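You operate a simulated robot arm through the tools that you are given. There is no shell and no other tool.

The job below is to be done with a simulated robot arm. You get a single attempt, and the scene is never put back.

TASK
Clamp the steel shaft, sand off its rough patch, brush on a grease stripe.
Fine: orange sanding block, then yellow brush from the grease pot; put both back; the red clamp stays shut. Keep fingers out of oil and grease; leave none showing on the floor. Drop, pinch and damage nothing, leave nothing switched on. Set down upright: yellow brush. A coat counts when it lies all over at full strength: go over it till it gets no stronger. What is to be rubbed or washed off counts as gone when no trace of it is left.

It is judged by the outcome, as a careful person would: the job done as asked, and still so three seconds after it is handed in. It fails if anything else is knocked over, pushed out of place, dropped, spilled or broken.

THE ROBOT
A 7-joint arm with a two-finger parallel gripper, fixed in place. Base frame: the origin is at the foot of the arm, x ahead of it, y to its left, z up; the work surface is at about z = 900. Lengths are in mm, angles in degrees, forces in N, time in s.
With the tool pointing down near the work surface it reaches from about 300 to 720 mm from the base axis. Its first joint turns from -166.0 to 166.0 degrees. Payload 3.43 kg.
Tool frame: the origin (TCP) lies between the finger pads and is the grasp point; the fingertips stand 34 mm ahead of it; z points along the fingers, y is the line along which they close. The gripper opens to 128 mm. The fingers are 24 mm wide and 12 mm thick; the gripper's body (48 by 130 mm) begins 96 mm behind the TCP.
Orientation is that of the tool frame in the base frame, as a unit quaternion [w, x, y, z]. With the fingers straight down and closing along the base's y, the tool's x points along the base's -x, its y along +y and its z along -z.

THE INTERFACE
- The arm moves only by the tool send_rows. Its argument "motion" is one flat list of numbers, 7 for each row, row after row: the closure, from 0 (fully open) to 1 (shut), then the shift along the tool's x, y, z in mm, then the turn, a rotation vector about the tool's x, y, z in degrees. In form: [grip, dx, dy, dz, rx, ry, rz, grip, dx, dy, dz, rx, ry, rz, ...]. A call has 1 to 20 rows; each row shifts and turns the commanded pose from where the row before left it, along the tool's axes as they then stand. Rows are played at 5 a second. More than 50 mm and 8.6 degrees between two rows, or a gripper value outside its range, and nothing of the call is played. Where a pose cannot be reached the arm comes as near as it can. A force on the tool above 50 N (or 10 N above the force at the start of the call, whichever is more), or a blocked arm, ends the call early, and 0.2 s more pass. Each finger travels about 108 mm/s and halts on what it meets, pressing with about 31 N; the grip force reading is that of the motor and also rises with nothing between the fingers. The clock runs only during rows and for 0.2 s after the last one: add rows that do not move to give the fingers time. It gives the time, the measured TCP pose, the force on the tool (base axes), the opening and the grip force at its end, in the units of the frame above (readings bear some noise), with the torque about the TCP (base axes, N m) and any sound that the robot's microphone picked up.
- Cameras (640 x 400 px; columns grow to the right, rows downward): "scene" is fixed at [399.8, 659, 1553.2]; the picture's right is [-1.00, 0.03, 0.00], its down [0.02, 0.70, -0.71] and it looks along [-0.02, -0.71, -0.70] (base axes); focal length 325 px, centre (320, 200). "wrist" rides on the gripper at [76, -11, -160] in the tool frame; the picture's right is [0.15, 0.99, 0.00], its down [-0.88, 0.13, -0.46] and it looks along [-0.45, 0.07, 0.89] (tool axes); focal length 234 px, centre (320, 200). There is no depth. A picture from a camera that has moved, and an enlarged one, comes with that camera's place and axes in the base frame and with its lens. The place of the scene camera against the robot may be out by one fixed shift of up to 12 mm in any direction.
- get_image(camera): a new picture of that camera. No time passes.
- lift_body(by): slides the trunk up (or, below 0, down) by that many mm; the arm rides with it, the base frame stays. It gives what a move gives, with no picture.
- close_up(camera, box): a new picture of the part [left, top, right, bottom] of that camera's present view, enlarged. No time passes.
- finish_job(): hands the job in; it is judged then, once.

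Nothing tells you positions but the pictures and the camera data. Unless the task says otherwise, let go and move clear before handing in.

The tools are called after "Emit:" by a JSON object that holds its "op" and its "data". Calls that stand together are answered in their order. send_rows: Moves the arm, as the interface text tells. Its arguments: {"type":"object","properties":{"motion":{"type":"array","items":{"type":"number"}}},"required":["motion"]} The other tools are called the same way: lift_body (by) slides the trunk up or down; get_image (camera) takes a picture; close_up (camera, box) takes an enlarged picture of a part of a camera's view; finish_job () hands the job in.

At the start:

```text
time: 0.0
position: [341.2, 284.2, 1209.0]
tool_rot: [0.0, 0.0, 1.0, 0.001]
wrist_force: [0.3, 0.3, -0.3]
wrist_torque: [-0.04, -0.01, -0.01]
opening: 127.8
gripper_force: 0.1
trunk travel left (down, up): [-250.0, 74.0]
```

scene: 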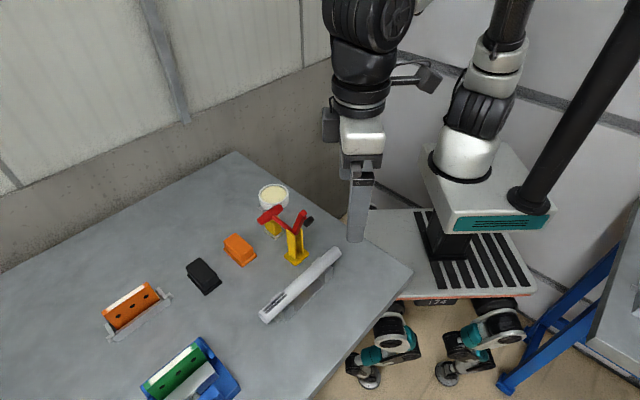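
wrist: 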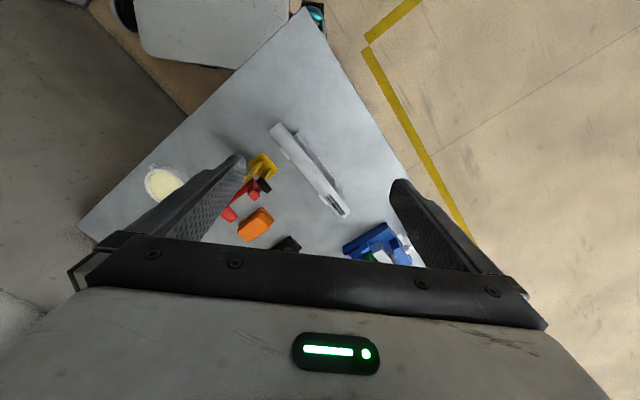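

The table carries a red/yellow toggle clamp, a steel shaft, orange and black blocks, a grease pot and other items. I'll look closer before moving.

Emit:
{"op": "close_up", "data": {"camera": "scene", "box": [220, 160, 380, 260]}}

Emit:
{"op": "close_up", "data": {"camera": "scene", "box": [80, 240, 280, 400]}}

Emit:
{"op": "close_up", "data": {"camera": "scene", "box": [240, 220, 360, 340]}}

Emit:
{"op": "close_up", "data": {"camera": "wrist", "box": [120, 100, 420, 270]}}

```text
4.00 times, centred on (300, 210) of scene
camera zoom: at [399.8, 659.0, 1553.2], right [-1.0, 0.03, 0.0], down [0.02, 0.7, -0.71], along [-0.02, -0.71, -0.7], focal length 1299 px, centre (400, 160)
```

zoom: 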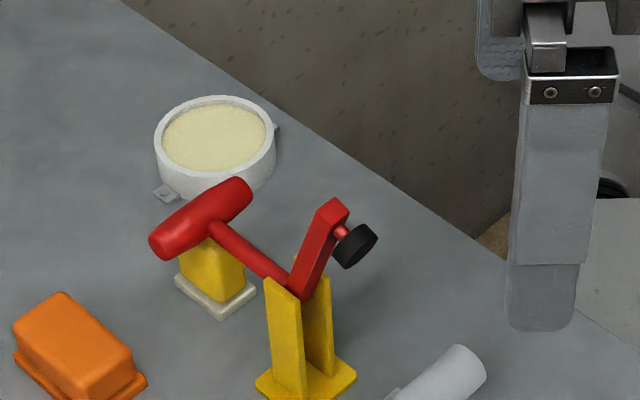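

```text
2.50 times, centred on (180, 320) of scene
camera zoom: at [399.8, 659.0, 1553.2], right [-1.0, 0.03, 0.0], down [0.02, 0.7, -0.71], along [-0.02, -0.71, -0.7], focal length 812 px, centre (670, -100)
```

zoom: 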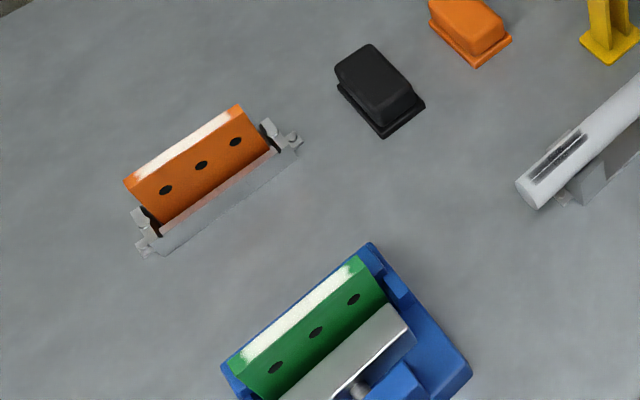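

```text
3.33 times, centred on (300, 280) of scene
camera zoom: at [399.8, 659.0, 1553.2], right [-1.0, 0.03, 0.0], down [0.02, 0.7, -0.71], along [-0.02, -0.71, -0.7], focal length 1082 px, centre (387, -67)
```

zoom: 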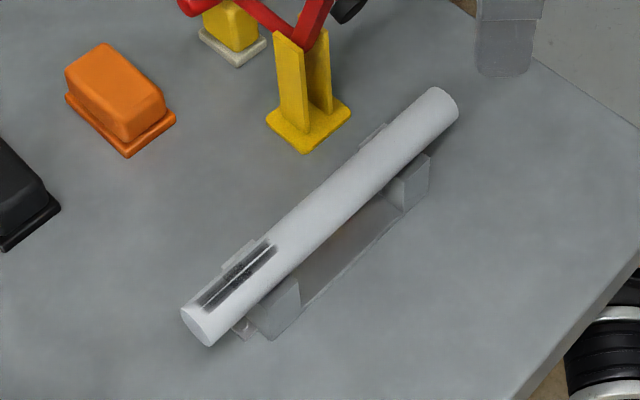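

```text
2.13 times, centred on (270, 185) of wrist
camera zoom: at [263.3, 272.6, 1368.4], right [-0.15, 0.99, 0.0], down [0.88, 0.13, 0.46], along [0.45, 0.07, -0.89], focal length 500 px, centre (427, 232)
```

zoom: 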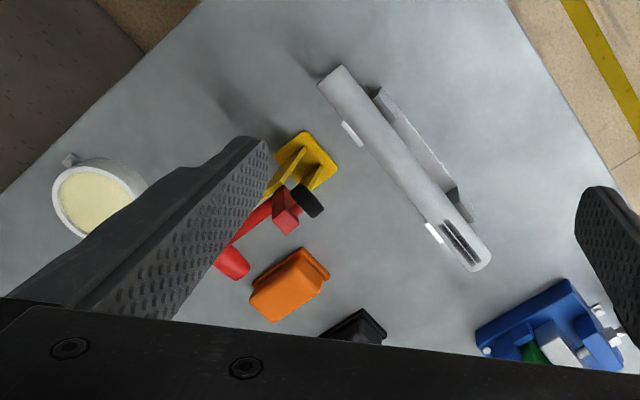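

The shaft lies on a V-cradle at about (357,212)–(496,360), the open clamp stands near (443,195), the brush near (501,122) and the pot near (512,30). I'll move the wrist camera over the clamp for a better look.

Emit:
{"op": "send_rows", "data": {"motion": [0, 2, -25, 15, 0, 0, 0, 0, 2, -25, 15, 0, 0, 0, 0, 2, -25, 15, 0, 0, 0, 0, 2, -25, 15, 0, 0, 0]}}

Emit:
{"op": "get_image", "data": {"camera": "wrist"}}

Emit:
{"op": "get_image", "data": {"camera": "scene"}}

```text
time: 1.0
position: [332.4, 183.1, 1147.8]
tool_rot: [-0.001, 0.0, 1.0, -0.002]
wrist_force: [0.8, 0.0, -0.3]
wrist_torque: [-0.04, 0.02, 0.06]
opening: 127.9
gripper_force: 0.0
trunk travel left (down, up): [-250.0, 74.0]
```

```text
taken
camera wrist: at [255.6, 173.1, 1306.9], right [-0.15, 0.99, 0.0], down [0.88, 0.13, 0.45], along [0.45, 0.06, -0.89], focal length 234 px, centre (320, 200)
```

wrist: 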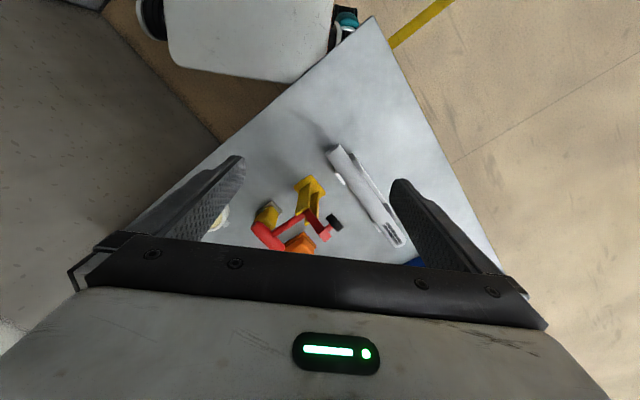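

```text
taken
```

scene: 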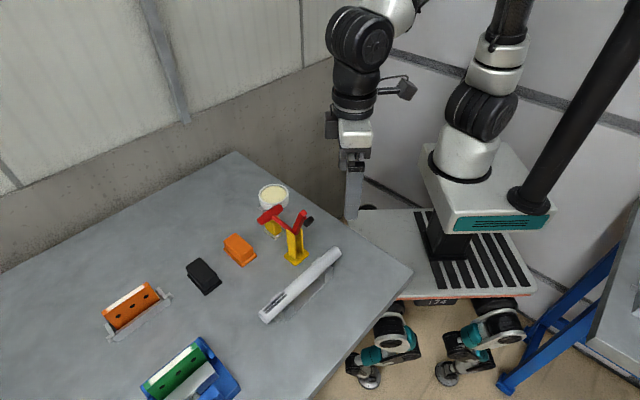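

The wrist view shows the clamp, brush and shaft from above. I'll zoom into it.

Emit:
{"op": "close_up", "data": {"camera": "wrist", "box": [190, 130, 430, 260]}}

Emit:
{"op": "close_up", "data": {"camera": "wrist", "box": [240, 160, 360, 255]}}

Emit:
{"op": "close_up", "data": {"camera": "wrist", "box": [310, 130, 420, 255]}}

Emit:
{"op": "close_up", "data": {"camera": "scene", "box": [250, 170, 330, 280]}}

```text
2.67 times, centred on (310, 195) of wrist
camera zoom: at [255.6, 173.1, 1306.9], right [-0.15, 0.99, 0.0], down [0.88, 0.13, 0.45], along [0.45, 0.06, -0.89], focal length 624 px, centre (347, 213)
```

zoom: 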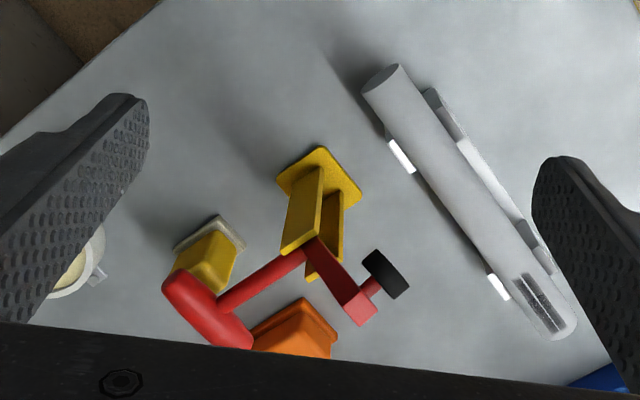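

```text
4.21 times, centred on (300, 208) of wrist
camera zoom: at [255.6, 173.1, 1306.9], right [-0.15, 0.99, 0.0], down [0.88, 0.13, 0.45], along [0.45, 0.06, -0.89], focal length 986 px, centre (404, 168)
```

zoom: 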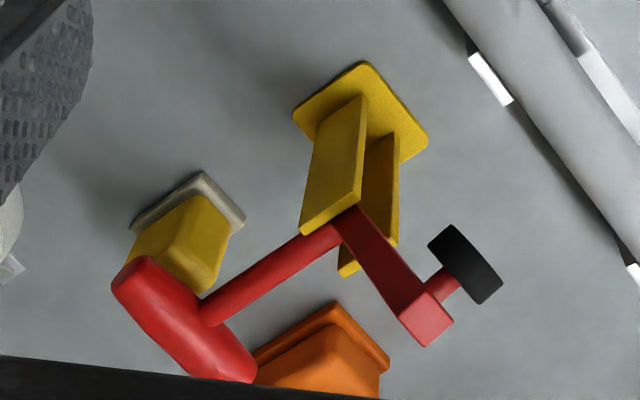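

```text
3.20 times, centred on (365, 192) of wrist
camera zoom: at [255.6, 173.1, 1306.9], right [-0.15, 0.99, 0.0], down [0.88, 0.13, 0.45], along [0.45, 0.06, -0.89], focal length 749 px, centre (176, 224)
```

zoom: 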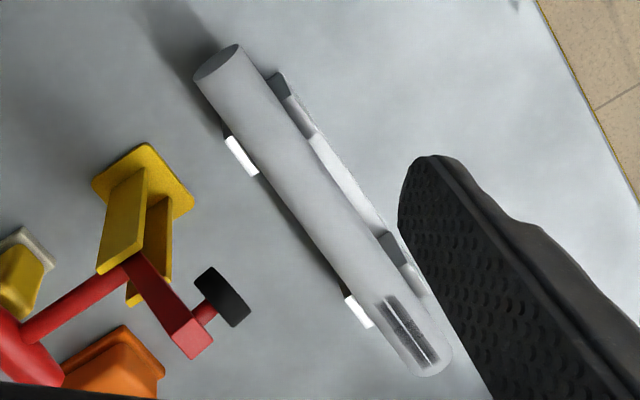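

```text
3.64 times, centred on (290, 225) of scene
camera zoom: at [399.8, 659.0, 1553.2], right [-1.0, 0.03, 0.0], down [0.02, 0.7, -0.71], along [-0.02, -0.71, -0.7], focal length 1181 px, centre (429, 109)
```

zoom: 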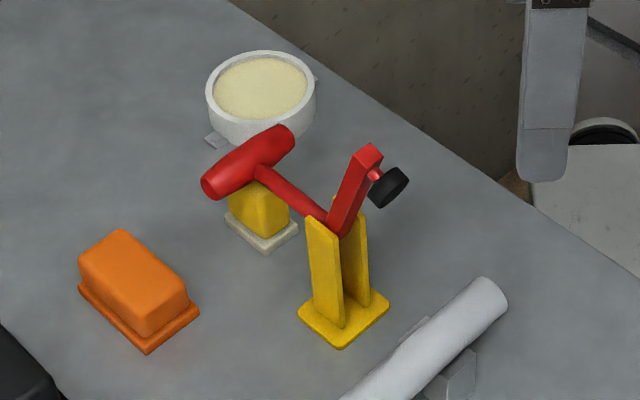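

From triangulating both views I get: clamp pivot about (446,179,980), arm end about (422,204,1074), T-handle about (509,120,975), shaft axis from (348,208) to (503,367) at z≈945. I'll yaw the gripper by 45° to line up with the clamp and look again.

Emit:
{"op": "send_rows", "data": {"motion": [0, 0, 0, 0, 0, 0, 7.5, 0, 0, 0, 0, 0, 0, 7.5, 0, 0, 0, 0, 0, 0, 7.5, 0, 0, 0, 0, 0, 0, 7.5, 0, 0, 0, 0, 0, 0, 7.5, 0, 0, 0, 0, 0, 0, 7.5, 0, -20, 14, 0, 0, 0, 0, 0, -20, 14, 0, 0, 0, 0, 0, -20, 14, 0, 0, 0, 0, 0, -20, 14, 0, 0, 0, 0, 0, -20, 14, 0, 0, 0, 0, 0, 0, 0, 0, 0, 0, 0]}}

Emit:
{"op": "get_image", "data": {"camera": "wrist"}}

Emit:
{"op": "get_image", "data": {"camera": "scene"}}

```text
time: 3.6
position: [452.6, 163.3, 1149.0]
tool_rot: [0.0, 0.383, 0.924, 0.0]
wrist_force: [-0.3, -0.6, -0.7]
wrist_torque: [-0.01, 0.0, 0.02]
opening: 127.9
gripper_force: 0.1
trunk travel left (down, up): [-250.0, 74.0]
```

```text
taken
camera wrist: at [390.4, 208.3, 1308.0], right [0.6, 0.8, 0.0], down [0.71, -0.53, 0.46], along [0.37, -0.27, -0.89], focal length 234 px, centre (320, 200)
```

wrist: 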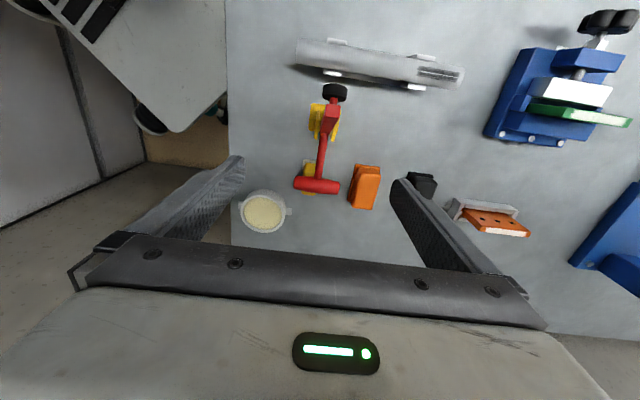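

```text
taken
```

scene: 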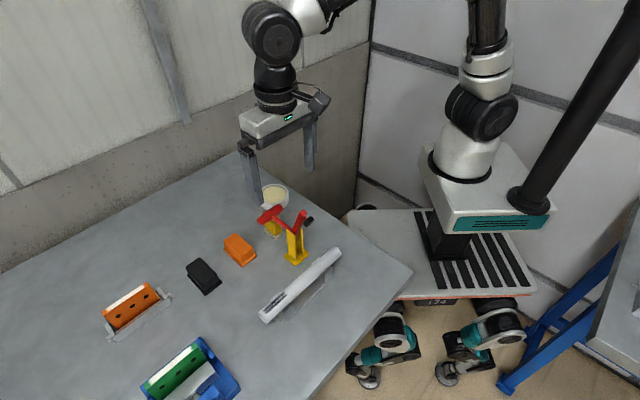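

This overhead view shows everything well. I'll zoom in on the clamp, pot, brush, blocks and shaft.

Emit:
{"op": "close_up", "data": {"camera": "wrist", "box": [280, 30, 480, 150]}}

Emit:
{"op": "close_up", "data": {"camera": "wrist", "box": [230, 130, 450, 250]}}

Emit:
{"op": "close_up", "data": {"camera": "wrist", "box": [380, 50, 480, 110]}}

Emit:
{"op": "close_up", "data": {"camera": "wrist", "box": [280, 70, 360, 200]}}

```text
3.20 times, centred on (380, 90) of wrist
camera zoom: at [390.4, 208.3, 1308.0], right [0.6, 0.8, 0.0], down [0.71, -0.53, 0.46], along [0.37, -0.27, -0.89], focal length 749 px, centre (128, 552)
```

zoom: 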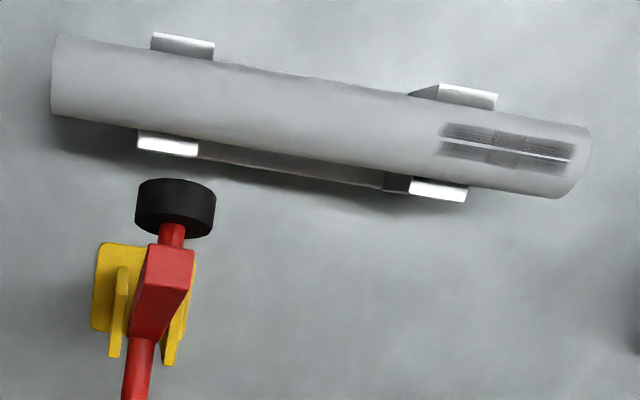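

```text
2.91 times, centred on (340, 190) of wrist
camera zoom: at [390.4, 208.3, 1308.0], right [0.6, 0.8, 0.0], down [0.71, -0.53, 0.46], along [0.37, -0.27, -0.89], focal length 681 px, centre (262, 229)
```

zoom: 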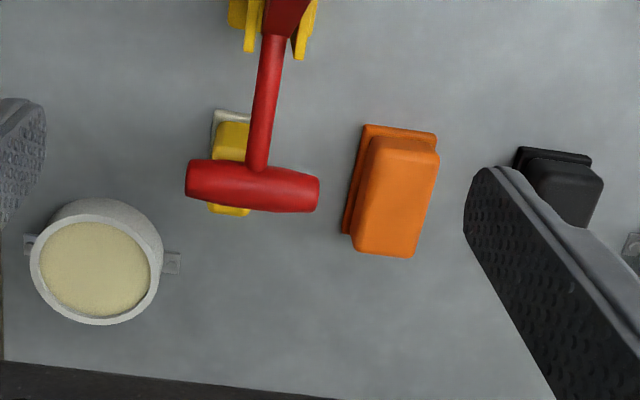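

```text
6.40 times, centred on (430, 80) of wrist
camera zoom: at [390.4, 208.3, 1308.0], right [0.6, 0.8, 0.0], down [0.71, -0.53, 0.46], along [0.37, -0.27, -0.89], focal length 1499 px, centre (-384, 968)
```

zoom: 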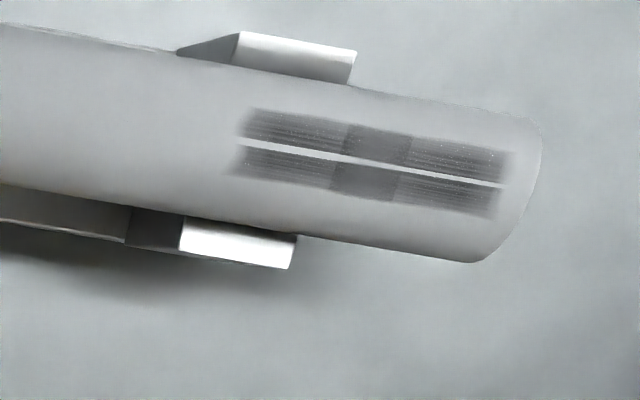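

```text
3.08 times, centred on (320, 135) of wrist
camera zoom: at [390.4, 208.3, 1308.0], right [0.6, 0.8, 0.0], down [0.71, -0.53, 0.46], along [0.37, -0.27, -0.89], focal length 720 px, centre (320, 400)
```

zoom: 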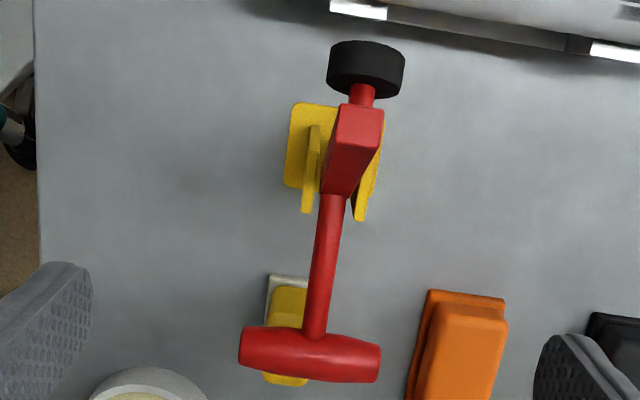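

The clamp lies in a vertical plane at 45°, which matches the tool's current yaw. I'll close the fingers and lower the fingertips just behind the clamp's upright arm, ready to push it over towards the shaft.

Emit:
{"op": "send_rows", "data": {"motion": [1, 0, 6, 0, 0, 0, 0, 1, 0, 0, 0, 0, 0, 0, 1, 0, 0, 0, 0, 0, 0, 1, 0, 0, 0, 0, 0, 0, 1, 0, 0, 20, 0, 0, 0, 1, 0, 0, 21, 0, 0, 0, 1, 0, 0, 21, 0, 0, 0, 1, 0, 0, 0, 0, 0, 0]}}

Emit:
{"op": "get_image", "data": {"camera": "wrist"}}

Emit:
{"op": "close_up", "data": {"camera": "scene", "box": [230, 140, 390, 260]}}

```text
time: 5.4
position: [457.9, 167.6, 1087.9]
tool_rot: [0.0, 0.383, 0.924, -0.001]
wrist_force: [0.4, 0.5, 0.5]
wrist_torque: [-0.02, 0.03, -0.05]
opening: 0.0
gripper_force: 30.9
trunk travel left (down, up): [-250.0, 74.0]
```

```text
taken
camera wrist: at [393.5, 212.9, 1246.0], right [0.6, 0.8, 0.0], down [0.71, -0.53, 0.46], along [0.37, -0.27, -0.89], focal length 234 px, centre (320, 200)
```

wrist: 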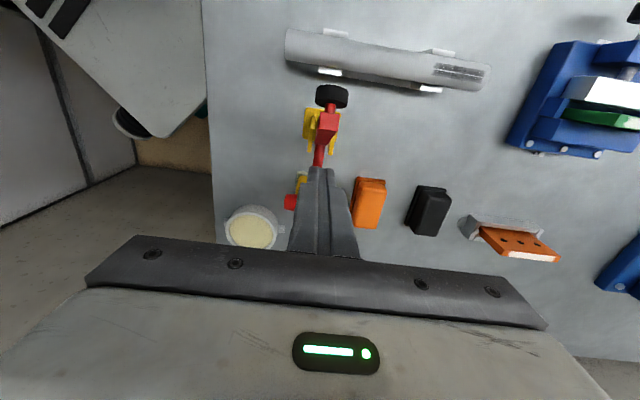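

```text
3.33 times, centred on (310, 200) of scene
camera zoom: at [399.8, 659.0, 1553.2], right [-1.0, 0.03, 0.0], down [0.02, 0.7, -0.71], along [-0.02, -0.71, -0.7], focal length 1082 px, centre (353, 200)
```

zoom: 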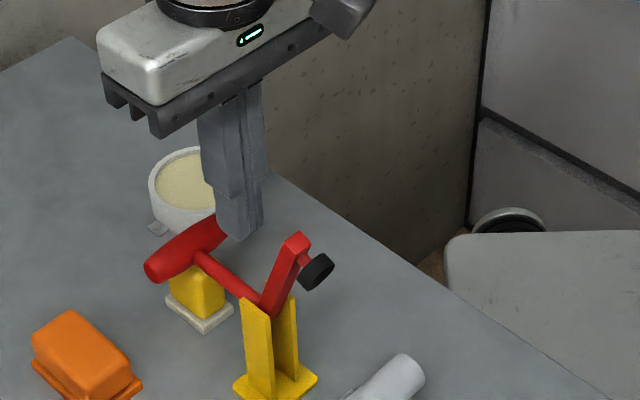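

The fingertips are behind the arm, aligned with it. Now a gentle push toward the shaft.

Emit:
{"op": "send_rows", "data": {"motion": [1, 8, 0, 0, 0, 0, 0, 1, 8, 0, 1, 0, 0, 0, 1, 8, 0, 1, 0, 0, 0, 1, 6, 0, 2, 0, 0, 0, 1, 6, 0, 3, 0, 0, 0, 1, 0, 0, 0, 0, 0, 0]}}

Emit:
{"op": "close_up", "data": {"camera": "scene", "box": [230, 140, 390, 260]}}

```text
time: 6.8
position: [430.9, 192.2, 1079.7]
tool_rot: [0.0, 0.383, 0.924, 0.0]
wrist_force: [1.4, -1.1, 2.0]
wrist_torque: [0.01, -0.03, 0.01]
opening: 0.0
gripper_force: 31.2
trunk travel left (down, up): [-250.0, 74.0]
```

```text
3.33 times, centred on (310, 200) of scene
camera zoom: at [399.8, 659.0, 1553.2], right [-1.0, 0.03, 0.0], down [0.02, 0.7, -0.71], along [-0.02, -0.71, -0.7], focal length 1082 px, centre (353, 200)
```

zoom: 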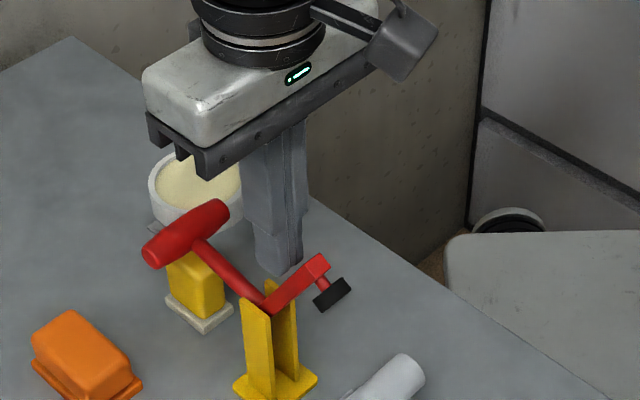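

The arm swings easily (about 3 N). I'll continue along its arc.

Emit:
{"op": "send_rows", "data": {"motion": [1, 5.5, 0, 2, 0, 0, 0, 1, 5.5, 0, 2.5, 0, 0, 0, 1, 5, 0, 4, 0, 0, 0, 1, 5, 0, 4.2, 0, 0, 0, 1, 4.2, 0, 5, 0, 0, 0, 1, 4.2, 0, 5, 0, 0, 0, 1, 0, 0, 0, 0, 0, 0]}}

Emit:
{"op": "close_up", "data": {"camera": "scene", "box": [230, 140, 390, 260]}}

```text
time: 8.4
position: [409.8, 214.2, 1056.7]
tool_rot: [-0.001, 0.383, 0.924, 0.0]
wrist_force: [0.5, 0.1, -0.2]
wrist_torque: [0.02, 0.0, 0.0]
opening: 0.0
gripper_force: 30.6
trunk travel left (down, up): [-250.0, 74.0]
```

```text
3.33 times, centred on (310, 200) of scene
camera zoom: at [399.8, 659.0, 1553.2], right [-1.0, 0.03, 0.0], down [0.02, 0.7, -0.71], along [-0.02, -0.71, -0.7], focal length 1082 px, centre (353, 200)
```

zoom: 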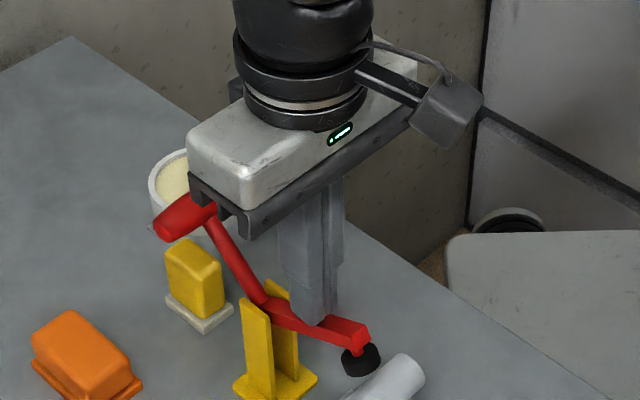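

The arm is about halfway to the shaft. I'll continue down gently.

Emit:
{"op": "send_rows", "data": {"motion": [1, 3.3, 0, 5.6, 0, 0, 0, 1, 3.3, 0, 5.7, 0, 0, 0, 1, 2.2, 0, 6, 0, 0, 0, 1, 2.2, 0, 6, 0, 0, 0, 1, 0, 0, 0, 0, 0, 0]}}

Emit:
{"op": "close_up", "data": {"camera": "scene", "box": [230, 140, 390, 260]}}

Emit:
{"op": "get_image", "data": {"camera": "wrist"}}

```text
time: 9.6
position: [401.9, 221.1, 1034.4]
tool_rot: [-0.001, 0.382, 0.924, 0.0]
wrist_force: [-1.5, -0.4, 0.5]
wrist_torque: [0.0, 0.02, 0.0]
opening: 0.2
gripper_force: 31.1
trunk travel left (down, up): [-250.0, 74.0]
```

```text
3.33 times, centred on (310, 200) of scene
camera zoom: at [399.8, 659.0, 1553.2], right [-1.0, 0.03, 0.0], down [0.02, 0.7, -0.71], along [-0.02, -0.71, -0.7], focal length 1082 px, centre (353, 200)
```

zoom: 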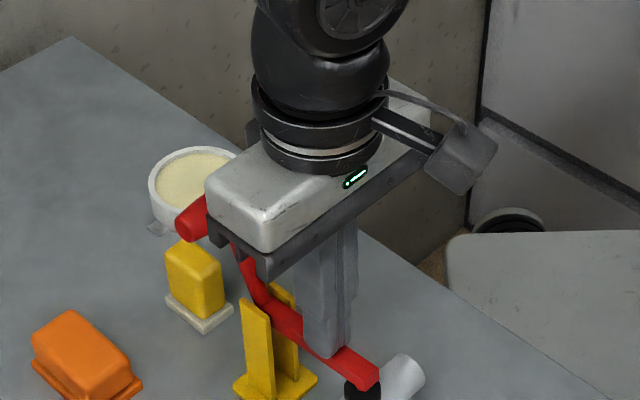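

```text
taken
camera wrist: at [340.2, 266.5, 1193.1], right [0.6, 0.8, 0.0], down [0.71, -0.53, 0.46], along [0.37, -0.27, -0.89], focal length 234 px, centre (320, 200)
```

wrist: 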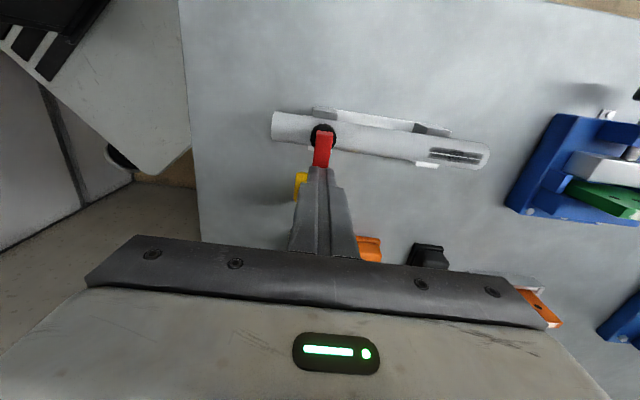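

The rubber tip is just above the shaft. I'll press down in small steps, watching the force.

Emit:
{"op": "send_rows", "data": {"motion": [1, 1, 0, 4, 0, 0, 0, 1, 0.5, 0, 3, 0, 0, 0, 1, 0.5, 0, 3, 0, 0, 0, 1, 0, 0, 0, 0, 0, 0]}}

Emit:
{"op": "close_up", "data": {"camera": "scene", "box": [230, 180, 390, 300]}}

```text
time: 10.6
position: [402.9, 221.6, 1027.2]
tool_rot: [0.002, 0.383, 0.924, 0.004]
wrist_force: [1.7, -5.2, 43.7]
wrist_torque: [-0.19, 0.01, 0.11]
opening: 0.2
gripper_force: 31.3
trunk travel left (down, up): [-250.0, 74.0]
```

```text
3.33 times, centred on (310, 240) of scene
camera zoom: at [399.8, 659.0, 1553.2], right [-1.0, 0.03, 0.0], down [0.02, 0.7, -0.71], along [-0.02, -0.71, -0.7], focal length 1082 px, centre (353, 67)
```

zoom: 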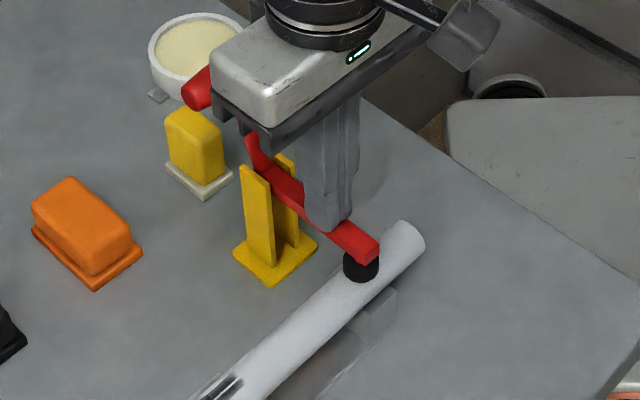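

The rubber tip is pressing on the shaft (44 N). I'll back off slowly upward and check that the clamp stays shut.

Emit:
{"op": "send_rows", "data": {"motion": [1, 0, 0, -4, 0, 0, 0, 1, 0, 0, -6, 0, 0, 0, 1, 0, 0, -15, 0, 0, 0, 1, 0, 0, -20, 0, 0, 0, 1, 0, 0, -25, 0, 0, 0, 1, 0, 0, -25, 0, 0, 0, 1, 0, 0, -25, 0, 0, 0, 1, 0, 0, 0, 0, 0, 0, 1, 0, 0, 0, 0, 0, 0]}}

Emit:
{"op": "get_image", "data": {"camera": "wrist"}}

Emit:
{"op": "close_up", "data": {"camera": "scene", "box": [230, 160, 390, 280]}}

```text
time: 12.6
position: [400.7, 223.7, 1143.8]
tool_rot: [-0.001, 0.383, 0.924, 0.0]
wrist_force: [0.3, 0.4, 0.0]
wrist_torque: [-0.01, -0.03, -0.01]
opening: 0.0
gripper_force: 30.1
trunk travel left (down, up): [-250.0, 74.0]
```

```text
taken
camera wrist: at [338.0, 269.1, 1303.1], right [0.6, 0.8, 0.0], down [0.71, -0.53, 0.46], along [0.37, -0.27, -0.89], focal length 234 px, centre (320, 200)
```

wrist: 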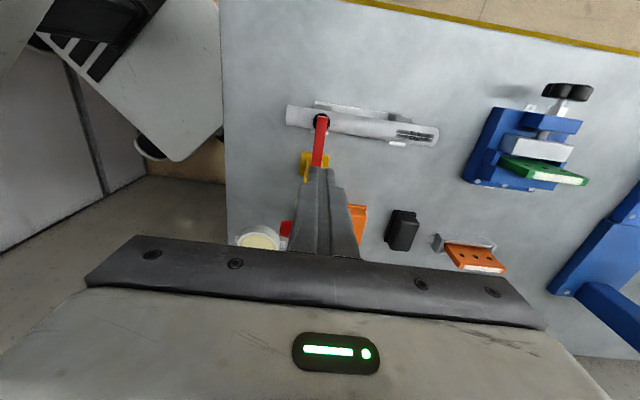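

```text
3.33 times, centred on (310, 220) of scene
camera zoom: at [399.8, 659.0, 1553.2], right [-1.0, 0.03, 0.0], down [0.02, 0.7, -0.71], along [-0.02, -0.71, -0.7], focal length 1082 px, centre (353, 133)
```

zoom: 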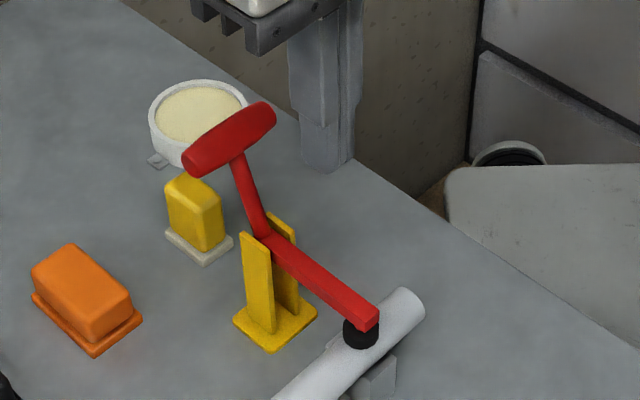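

The clamp stays shut with its tip on the shaft. Now I'll open the fingers and move over toward the orange block, looking at it and the brush on the way.

Emit:
{"op": "send_rows", "data": {"motion": [0, 0, 0, 0, 0, 0, 0, 0, 0, 0, 0, 0, 0, 0, 0, -20, 12, 0, 0, 0, 0, 0, -20, 12, 0, 0, 0, 0, 0, -20, 12, 0, 0, 0, 0, 0, -20, 12, 0, 0, 0, 0, 0, -20, 12, 0, 0, 0, 0, 0, -20, 12, 0, 0, 0, 0, 0, -20, 12, 0, 0, 0, 0, 0, -20, 9, 0, 0, 0, 0, 0, 0, 0, 0, 0, 0, 0]}}

Emit:
{"op": "get_image", "data": {"camera": "wrist"}}

Emit:
{"op": "get_image", "data": {"camera": "scene"}}

```text
time: 15.0
position: [579.9, 174.6, 1144.3]
tool_rot: [-0.001, 0.383, 0.924, 0.001]
wrist_force: [0.3, -0.3, -0.3]
wrist_torque: [0.02, 0.02, -0.01]
opening: 128.0
gripper_force: 0.1
trunk travel left (down, up): [-250.0, 74.0]
```

```text
taken
camera wrist: at [517.8, 220.4, 1303.8], right [0.6, 0.8, 0.0], down [0.71, -0.53, 0.46], along [0.37, -0.27, -0.89], focal length 234 px, centre (320, 200)
```

wrist: 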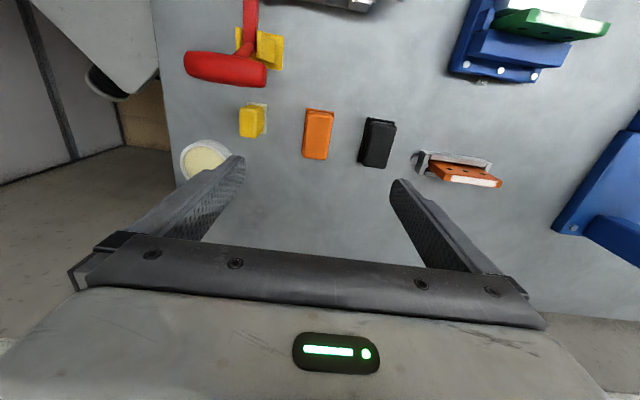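

```text
taken
```

scene: 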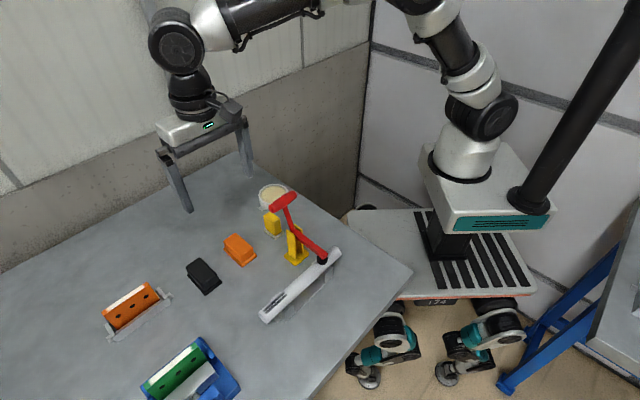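

Emit:
{"op": "close_up", "data": {"camera": "wrist", "box": [170, 20, 290, 190]}}

Emit:
{"op": "close_up", "data": {"camera": "wrist", "box": [220, 90, 410, 190]}}

Emit:
{"op": "close_up", "data": {"camera": "scene", "box": [190, 170, 350, 290]}}

```text
2.35 times, centred on (230, 105) of wrist
camera zoom: at [517.8, 220.4, 1303.8], right [0.6, 0.8, 0.0], down [0.71, -0.53, 0.46], along [0.37, -0.27, -0.89], focal length 551 px, centre (532, 424)
```

zoom: 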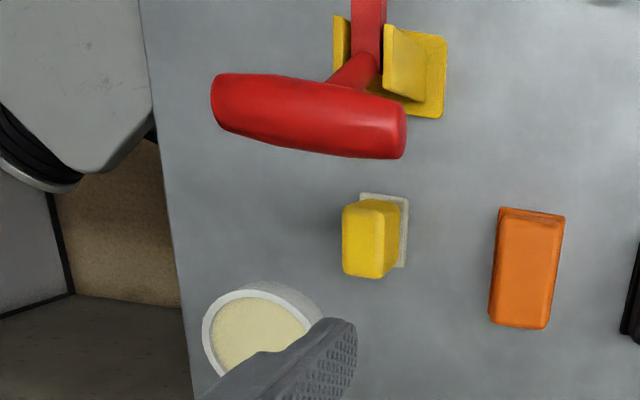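

```text
3.37 times, centred on (315, 140) of wrist
camera zoom: at [517.8, 220.4, 1303.8], right [0.6, 0.8, 0.0], down [0.71, -0.53, 0.46], along [0.37, -0.27, -0.89], focal length 789 px, centre (337, 402)
```

zoom: 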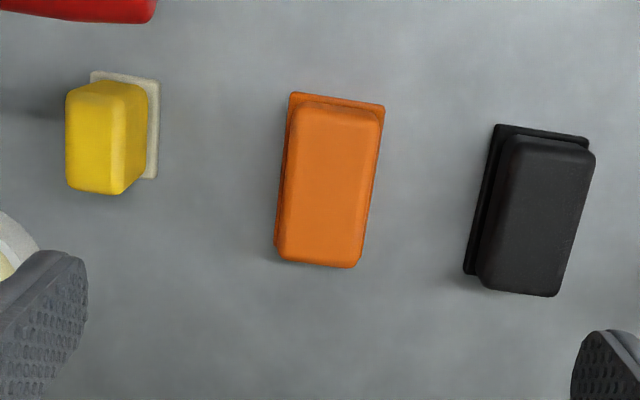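

```text
3.33 times, centred on (270, 230) of scene
camera zoom: at [399.8, 659.0, 1553.2], right [-1.0, 0.03, 0.0], down [0.02, 0.7, -0.71], along [-0.02, -0.71, -0.7], focal length 1082 px, centre (487, 100)
```

zoom: 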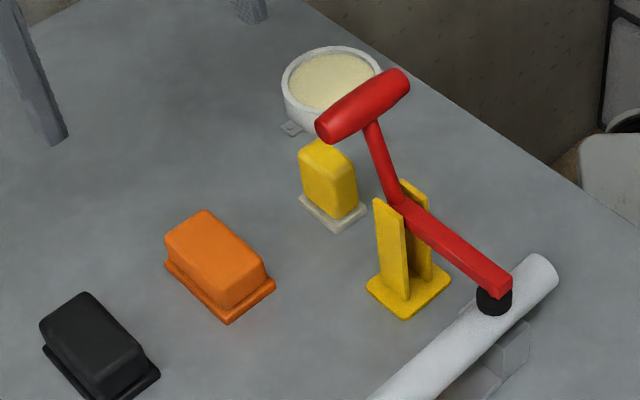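

The handle is now well clear of the brush. I take the orange block's centre to be about (579,169), long axis across the shaft direction, body about 33 mm wide. I'll zoom for its height and flange thickness.

Emit:
{"op": "close_up", "data": {"camera": "scene", "box": [215, 225, 265, 275]}}

Emit:
{"op": "close_up", "data": {"camera": "scene", "box": [250, 175, 300, 245]}}

```text
8.00 times, centred on (240, 250) of scene
camera zoom: at [399.8, 659.0, 1553.2], right [-1.0, 0.03, 0.0], down [0.02, 0.7, -0.71], along [-0.02, -0.71, -0.7], focal length 2598 px, centre (960, -200)
```

zoom: 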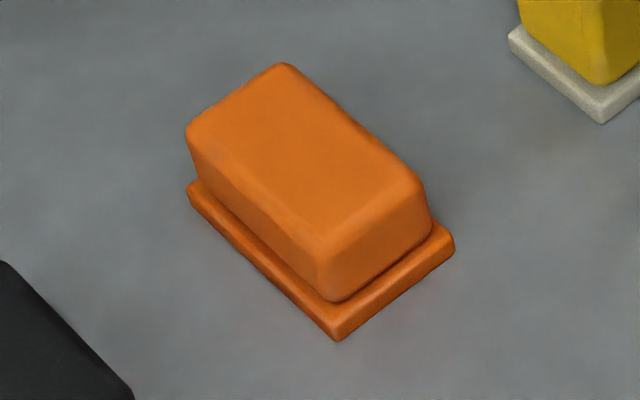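

```text
5.71 times, centred on (275, 210) of scene
camera zoom: at [399.8, 659.0, 1553.2], right [-1.0, 0.03, 0.0], down [0.02, 0.7, -0.71], along [-0.02, -0.71, -0.7], focal length 1856 px, centre (577, 143)
```

zoom: 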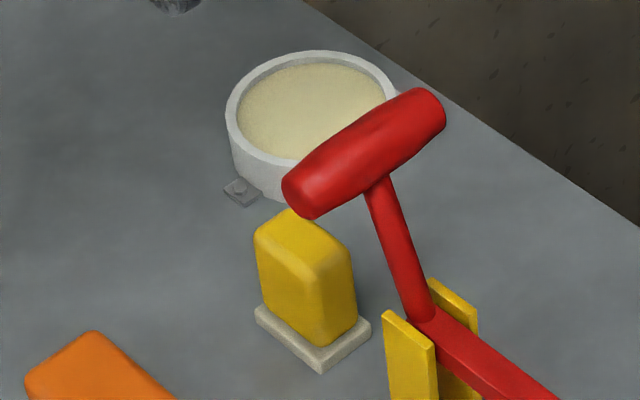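

The block is about 34 mm high with an 8 mm flange. I'll part-open the fingers to 80 mm (clear of the black block), centre over it and descend most of the way.

Emit:
{"op": "send_rows", "data": {"motion": [0.375, -3.4, -4.7, 0, 0, 0, 0, 0.375, 0, 0, 20, 0, 0, 0, 0.375, 0, 0, 20, 0, 0, 0, 0.375, 0, 0, 20, 0, 0, 0, 0.375, 0, 0, 20, 0, 0, 0, 0.375, 0, 0, 20, 0, 0, 0, 0.375, 0, 0, 20, 0, 0, 0, 0.375, 0, 0, 0, 0, 0, 0]}}

Emit:
{"op": "get_image", "data": {"camera": "wrist"}}

Emit:
{"op": "close_up", "data": {"camera": "scene", "box": [170, 170, 330, 290]}}

```text
time: 16.8
position: [579.7, 169.8, 1023.4]
tool_rot: [0.0, 0.383, 0.924, 0.0]
wrist_force: [0.1, -0.3, 0.2]
wrist_torque: [0.0, -0.01, 0.0]
opening: 79.8
gripper_force: 0.0
trunk travel left (down, up): [-250.0, 74.0]
```

```text
taken
camera wrist: at [517.0, 215.5, 1183.0], right [0.6, 0.8, 0.0], down [0.71, -0.53, 0.46], along [0.37, -0.27, -0.89], focal length 234 px, centre (320, 200)
```

wrist: 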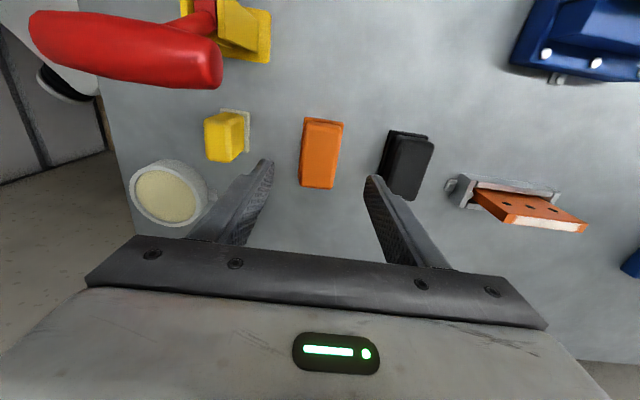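

```text
3.33 times, centred on (250, 230) of scene
camera zoom: at [399.8, 659.0, 1553.2], right [-1.0, 0.03, 0.0], down [0.02, 0.7, -0.71], along [-0.02, -0.71, -0.7], focal length 1082 px, centre (553, 100)
```

zoom: 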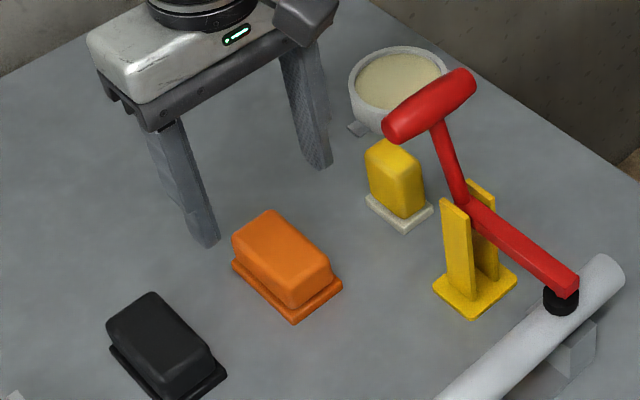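

Emit:
{"op": "close_up", "data": {"camera": "wrist", "box": [190, 90, 390, 215]}}

```text
3.20 times, centred on (290, 152) of wrist
camera zoom: at [517.0, 215.5, 1183.0], right [0.6, 0.8, 0.0], down [0.71, -0.53, 0.46], along [0.37, -0.27, -0.89], focal length 749 px, centre (416, 352)
```

zoom: 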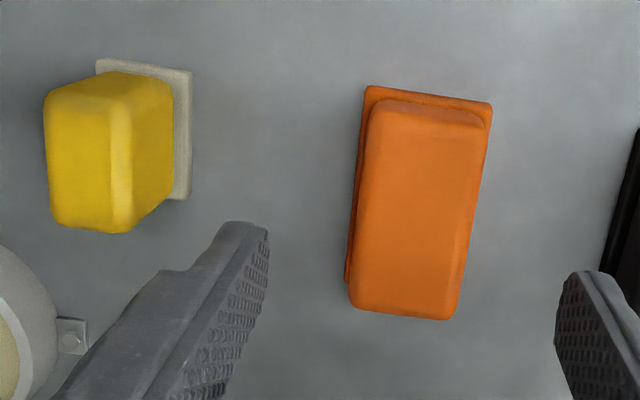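

The block is centred between the fingers. I'll descend to grip the body above the flange and close.

Emit:
{"op": "send_rows", "data": {"motion": [0.375, 0, -1.2, 19, 0, 0, 0, 0.375, 0, 0, 19, 0, 0, 0, 0.375, 0, 0, 19, 0, 0, 0, 0.375, 0, 0, 18, 0, 0, 0, 0.375, 0, 0, 0, 0, 0, 0]}}

Emit:
{"op": "close_up", "data": {"camera": "scene", "box": [190, 200, 290, 290]}}

Emit:
{"op": "get_image", "data": {"camera": "wrist"}}

```text
time: 18.0
position: [579.5, 168.5, 949.6]
tool_rot: [0.0, 0.382, 0.924, 0.0]
wrist_force: [0.0, -0.4, -0.5]
wrist_torque: [0.0, 0.02, 0.01]
opening: 80.0
gripper_force: 0.0
trunk travel left (down, up): [-250.0, 74.0]
```

```text
4.44 times, centred on (240, 245) of scene
camera zoom: at [399.8, 659.0, 1553.2], right [-1.0, 0.03, 0.0], down [0.02, 0.7, -0.71], along [-0.02, -0.71, -0.7], focal length 1443 px, centre (676, 0)
```

zoom: 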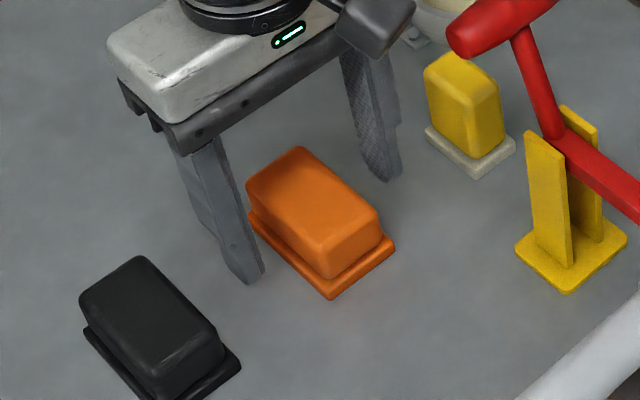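

```text
taken
camera wrist: at [516.3, 214.5, 1108.3], right [0.6, 0.8, 0.0], down [0.71, -0.53, 0.46], along [0.37, -0.27, -0.89], focal length 234 px, centre (320, 200)
```

wrist: 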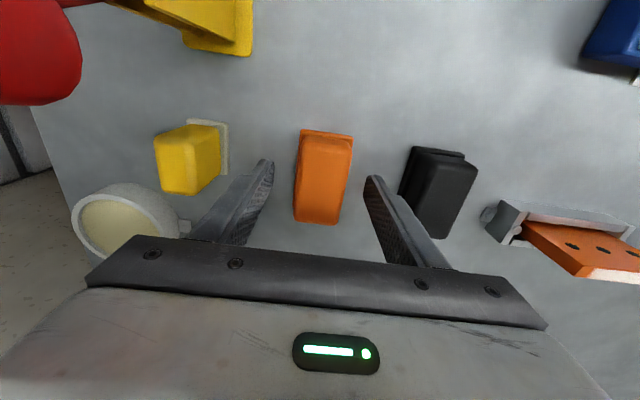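

Fingers straddle the block correctly. I'll drop 2 mm and close on it.

Emit:
{"op": "send_rows", "data": {"motion": [0.375, 0, 0, 2, 0, 0, 0, 0.6, 0, 0, 0, 0, 0, 0, 1, 0, 0, 0, 0, 0, 0, 1, 0, 0, 0, 0, 0, 0, 1, 0, 0, 0, 0, 0, 0, 1, 0, 0, 0, 0, 0, 0]}}

Emit:
{"op": "close_up", "data": {"camera": "scene", "box": [190, 200, 290, 290]}}

```text
time: 19.4
position: [578.7, 169.4, 946.4]
tool_rot: [0.0, 0.383, 0.924, 0.0]
wrist_force: [-0.8, -0.3, 0.2]
wrist_torque: [0.0, -0.02, 0.0]
opening: 39.0
gripper_force: 30.5
trunk travel left (down, up): [-250.0, 74.0]
```

```text
4.44 times, centred on (240, 245) of scene
camera zoom: at [399.8, 659.0, 1553.2], right [-1.0, 0.03, 0.0], down [0.02, 0.7, -0.71], along [-0.02, -0.71, -0.7], focal length 1443 px, centre (676, 0)
```

zoom: 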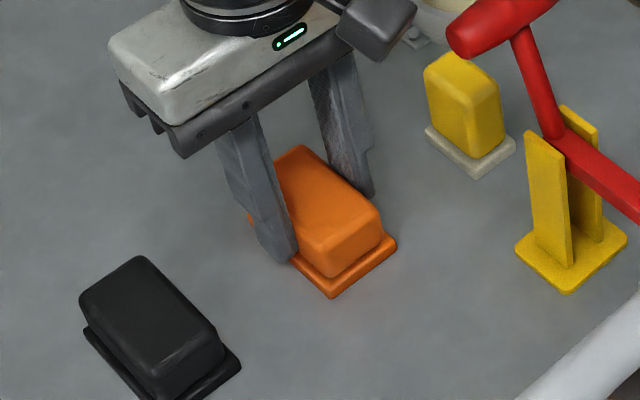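

The block is gripped (39 mm). I'll lift it and carry it around the clamp to above the rough patch (shaft axis at about p=-98 in the 45° frame, patch centre near (476,338)).

Emit:
{"op": "send_rows", "data": {"motion": [1, 0, 0, -10, 0, 0, 0, 1, 0, 0, -20, 0, 0, 0, 1, 0, 0, -25, 0, 0, 0, 1, 0, 0, -30, 0, 0, 0, 1, 0, 0, -30, 0, 0, 0, 1, 0, 15, 0, 0, 0, 0, 1, 0, 15, 0, 0, 0, 0, 1, 0, 16, 0, 0, 0, 0, 1, 20, 0, 0, 0, 0, 0, 1, 25, 0, 0, 0, 0, 0, 1, 25, 0, 0, 0, 0, 0, 1, 25, 0, 0, 0, 0, 0, 1, 0, 0, 0, 0, 0, 0]}}

Emit:
{"op": "get_image", "data": {"camera": "scene"}}

Emit:
{"op": "get_image", "data": {"camera": "wrist"}}

```text
time: 22.2
position: [543.2, 268.8, 1060.9]
tool_rot: [-0.001, 0.382, 0.924, -0.001]
wrist_force: [-0.1, -0.6, 0.2]
wrist_torque: [0.01, 0.0, -0.05]
opening: 39.0
gripper_force: 30.9
trunk travel left (down, up): [-250.0, 74.0]
```

```text
taken
```

scene: 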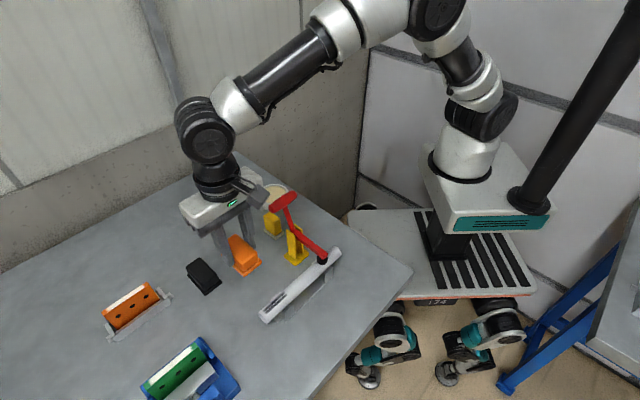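

```text
taken
camera wrist: at [480.5, 314.0, 1221.2], right [0.6, 0.8, 0.0], down [0.71, -0.53, 0.46], along [0.37, -0.27, -0.89], focal length 234 px, centre (320, 200)
```

wrist: 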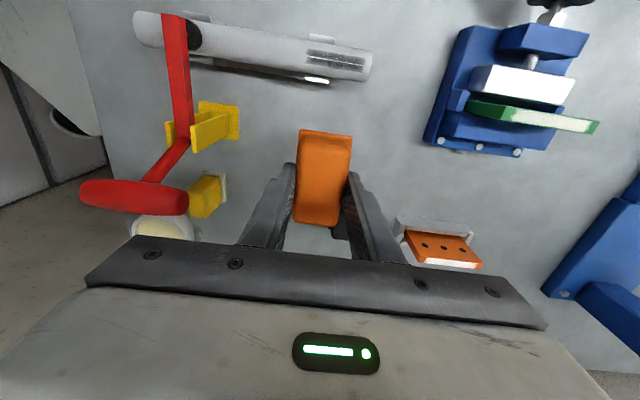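

Emit:
{"op": "close_up", "data": {"camera": "wrist", "box": [270, 20, 390, 100]}}

Emit:
{"op": "close_up", "data": {"camera": "wrist", "box": [120, 0, 250, 90]}}

```text
5.00 times, centred on (330, 60) of wrist
camera zoom: at [480.5, 314.0, 1221.2], right [0.6, 0.8, 0.0], down [0.71, -0.53, 0.46], along [0.37, -0.27, -0.89], focal length 1171 px, centre (270, 900)
```

zoom: 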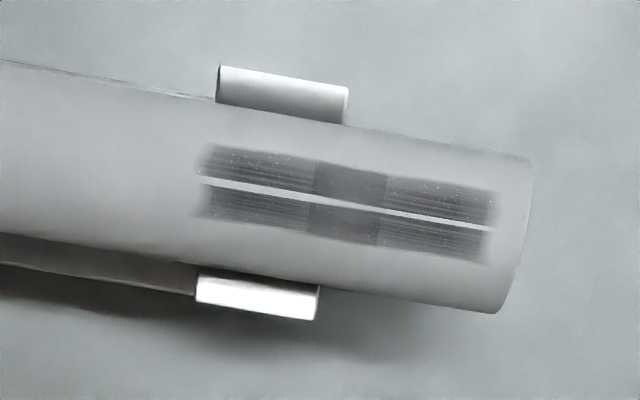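

```text
4.44 times, centred on (185, 45) of wrist
camera zoom: at [480.5, 314.0, 1221.2], right [0.6, 0.8, 0.0], down [0.71, -0.53, 0.46], along [0.37, -0.27, -0.89], focal length 1041 px, centre (920, 889)
```

zoom: 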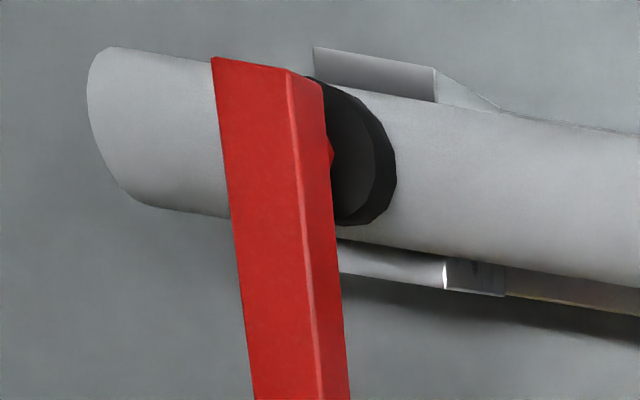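

Patch centre line at about p=-100, s from 546 to 602, so I'm already aligned in s. Moving over the shaft and descending to just above it.

Emit:
{"op": "send_rows", "data": {"motion": [1, 24, 0, 0, 0, 0, 0, 1, 24, 0, 0, 0, 0, 0, 1, 24, 0, 0, 0, 0, 0, 1, 22.5, 0, 0, 0, 0, 0, 1, 0, 0, 15, 0, 0, 0, 1, 0, 0, 15, 0, 0, 0, 1, 0, 0, 10, 0, 0, 0, 1, 0, 0, 5, 0, 0, 0, 1, 0, 0, 0, 0, 0, 0]}}

Emit:
{"op": "close_up", "data": {"camera": "scene", "box": [220, 200, 360, 340]}}

Emit:
{"op": "get_image", "data": {"camera": "wrist"}}

```text
time: 24.2
position: [476.5, 335.7, 1015.6]
tool_rot: [0.0, 0.383, 0.924, 0.0]
wrist_force: [0.4, -0.1, -1.0]
wrist_torque: [-0.01, 0.02, 0.02]
opening: 39.1
gripper_force: 31.3
trunk travel left (down, up): [-250.0, 74.0]
```

```text
2.86 times, centred on (290, 270) of scene
camera zoom: at [399.8, 659.0, 1553.2], right [-1.0, 0.03, 0.0], down [0.02, 0.7, -0.71], along [-0.02, -0.71, -0.7], focal length 928 px, centre (406, 0)
```

zoom: 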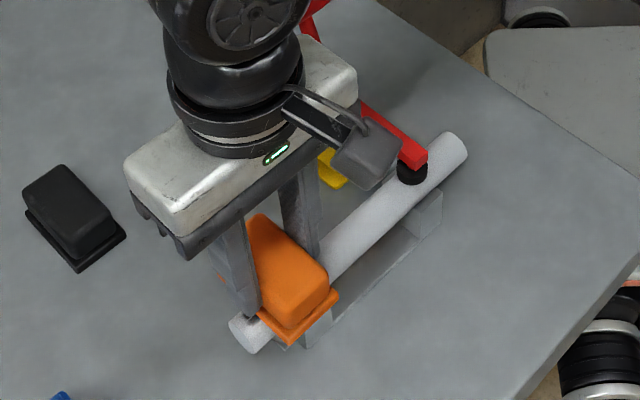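

```text
taken
camera wrist: at [414.0, 380.8, 1176.2], right [0.6, 0.8, 0.0], down [0.71, -0.53, 0.46], along [0.37, -0.27, -0.89], focal length 234 px, centre (320, 200)
```

wrist: 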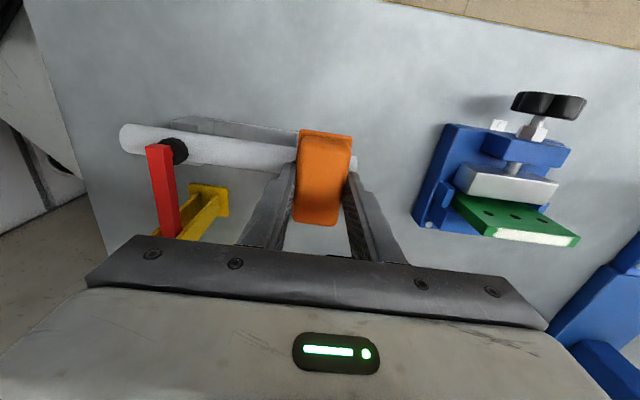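

Aligned over the patch. Lowering gently to make contact.

Emit:
{"op": "send_rows", "data": {"motion": [1, 0, 0, 3, 0, 0, 0, 1, 0, 0, 2, 0, 0, 0, 1, 0, 0, 1, 0, 0, 0, 1, 0, 0, 0, 0, 0, 0]}}

```text
time: 25.2
position: [477.1, 335.2, 1010.2]
tool_rot: [-0.001, 0.382, 0.924, 0.0]
wrist_force: [-0.2, -0.6, -0.8]
wrist_torque: [0.01, 0.02, 0.01]
opening: 39.2
gripper_force: 31.5
trunk travel left (down, up): [-250.0, 74.0]
```

Emit:
{"op": "send_rows", "data": {"motion": [1, 0, 0, 1, 0, 0, 0, 1, 0, 0, 1, 0, 0, 0, 1, 0, 0, 0, 0, 0, 0]}}

```text
time: 26.0
position: [477.0, 335.7, 1009.7]
tool_rot: [0.001, 0.382, 0.924, 0.001]
wrist_force: [-0.7, -1.7, 9.6]
wrist_torque: [-0.13, 0.1, 0.03]
opening: 39.4
gripper_force: 30.7
trunk travel left (down, up): [-250.0, 74.0]
```

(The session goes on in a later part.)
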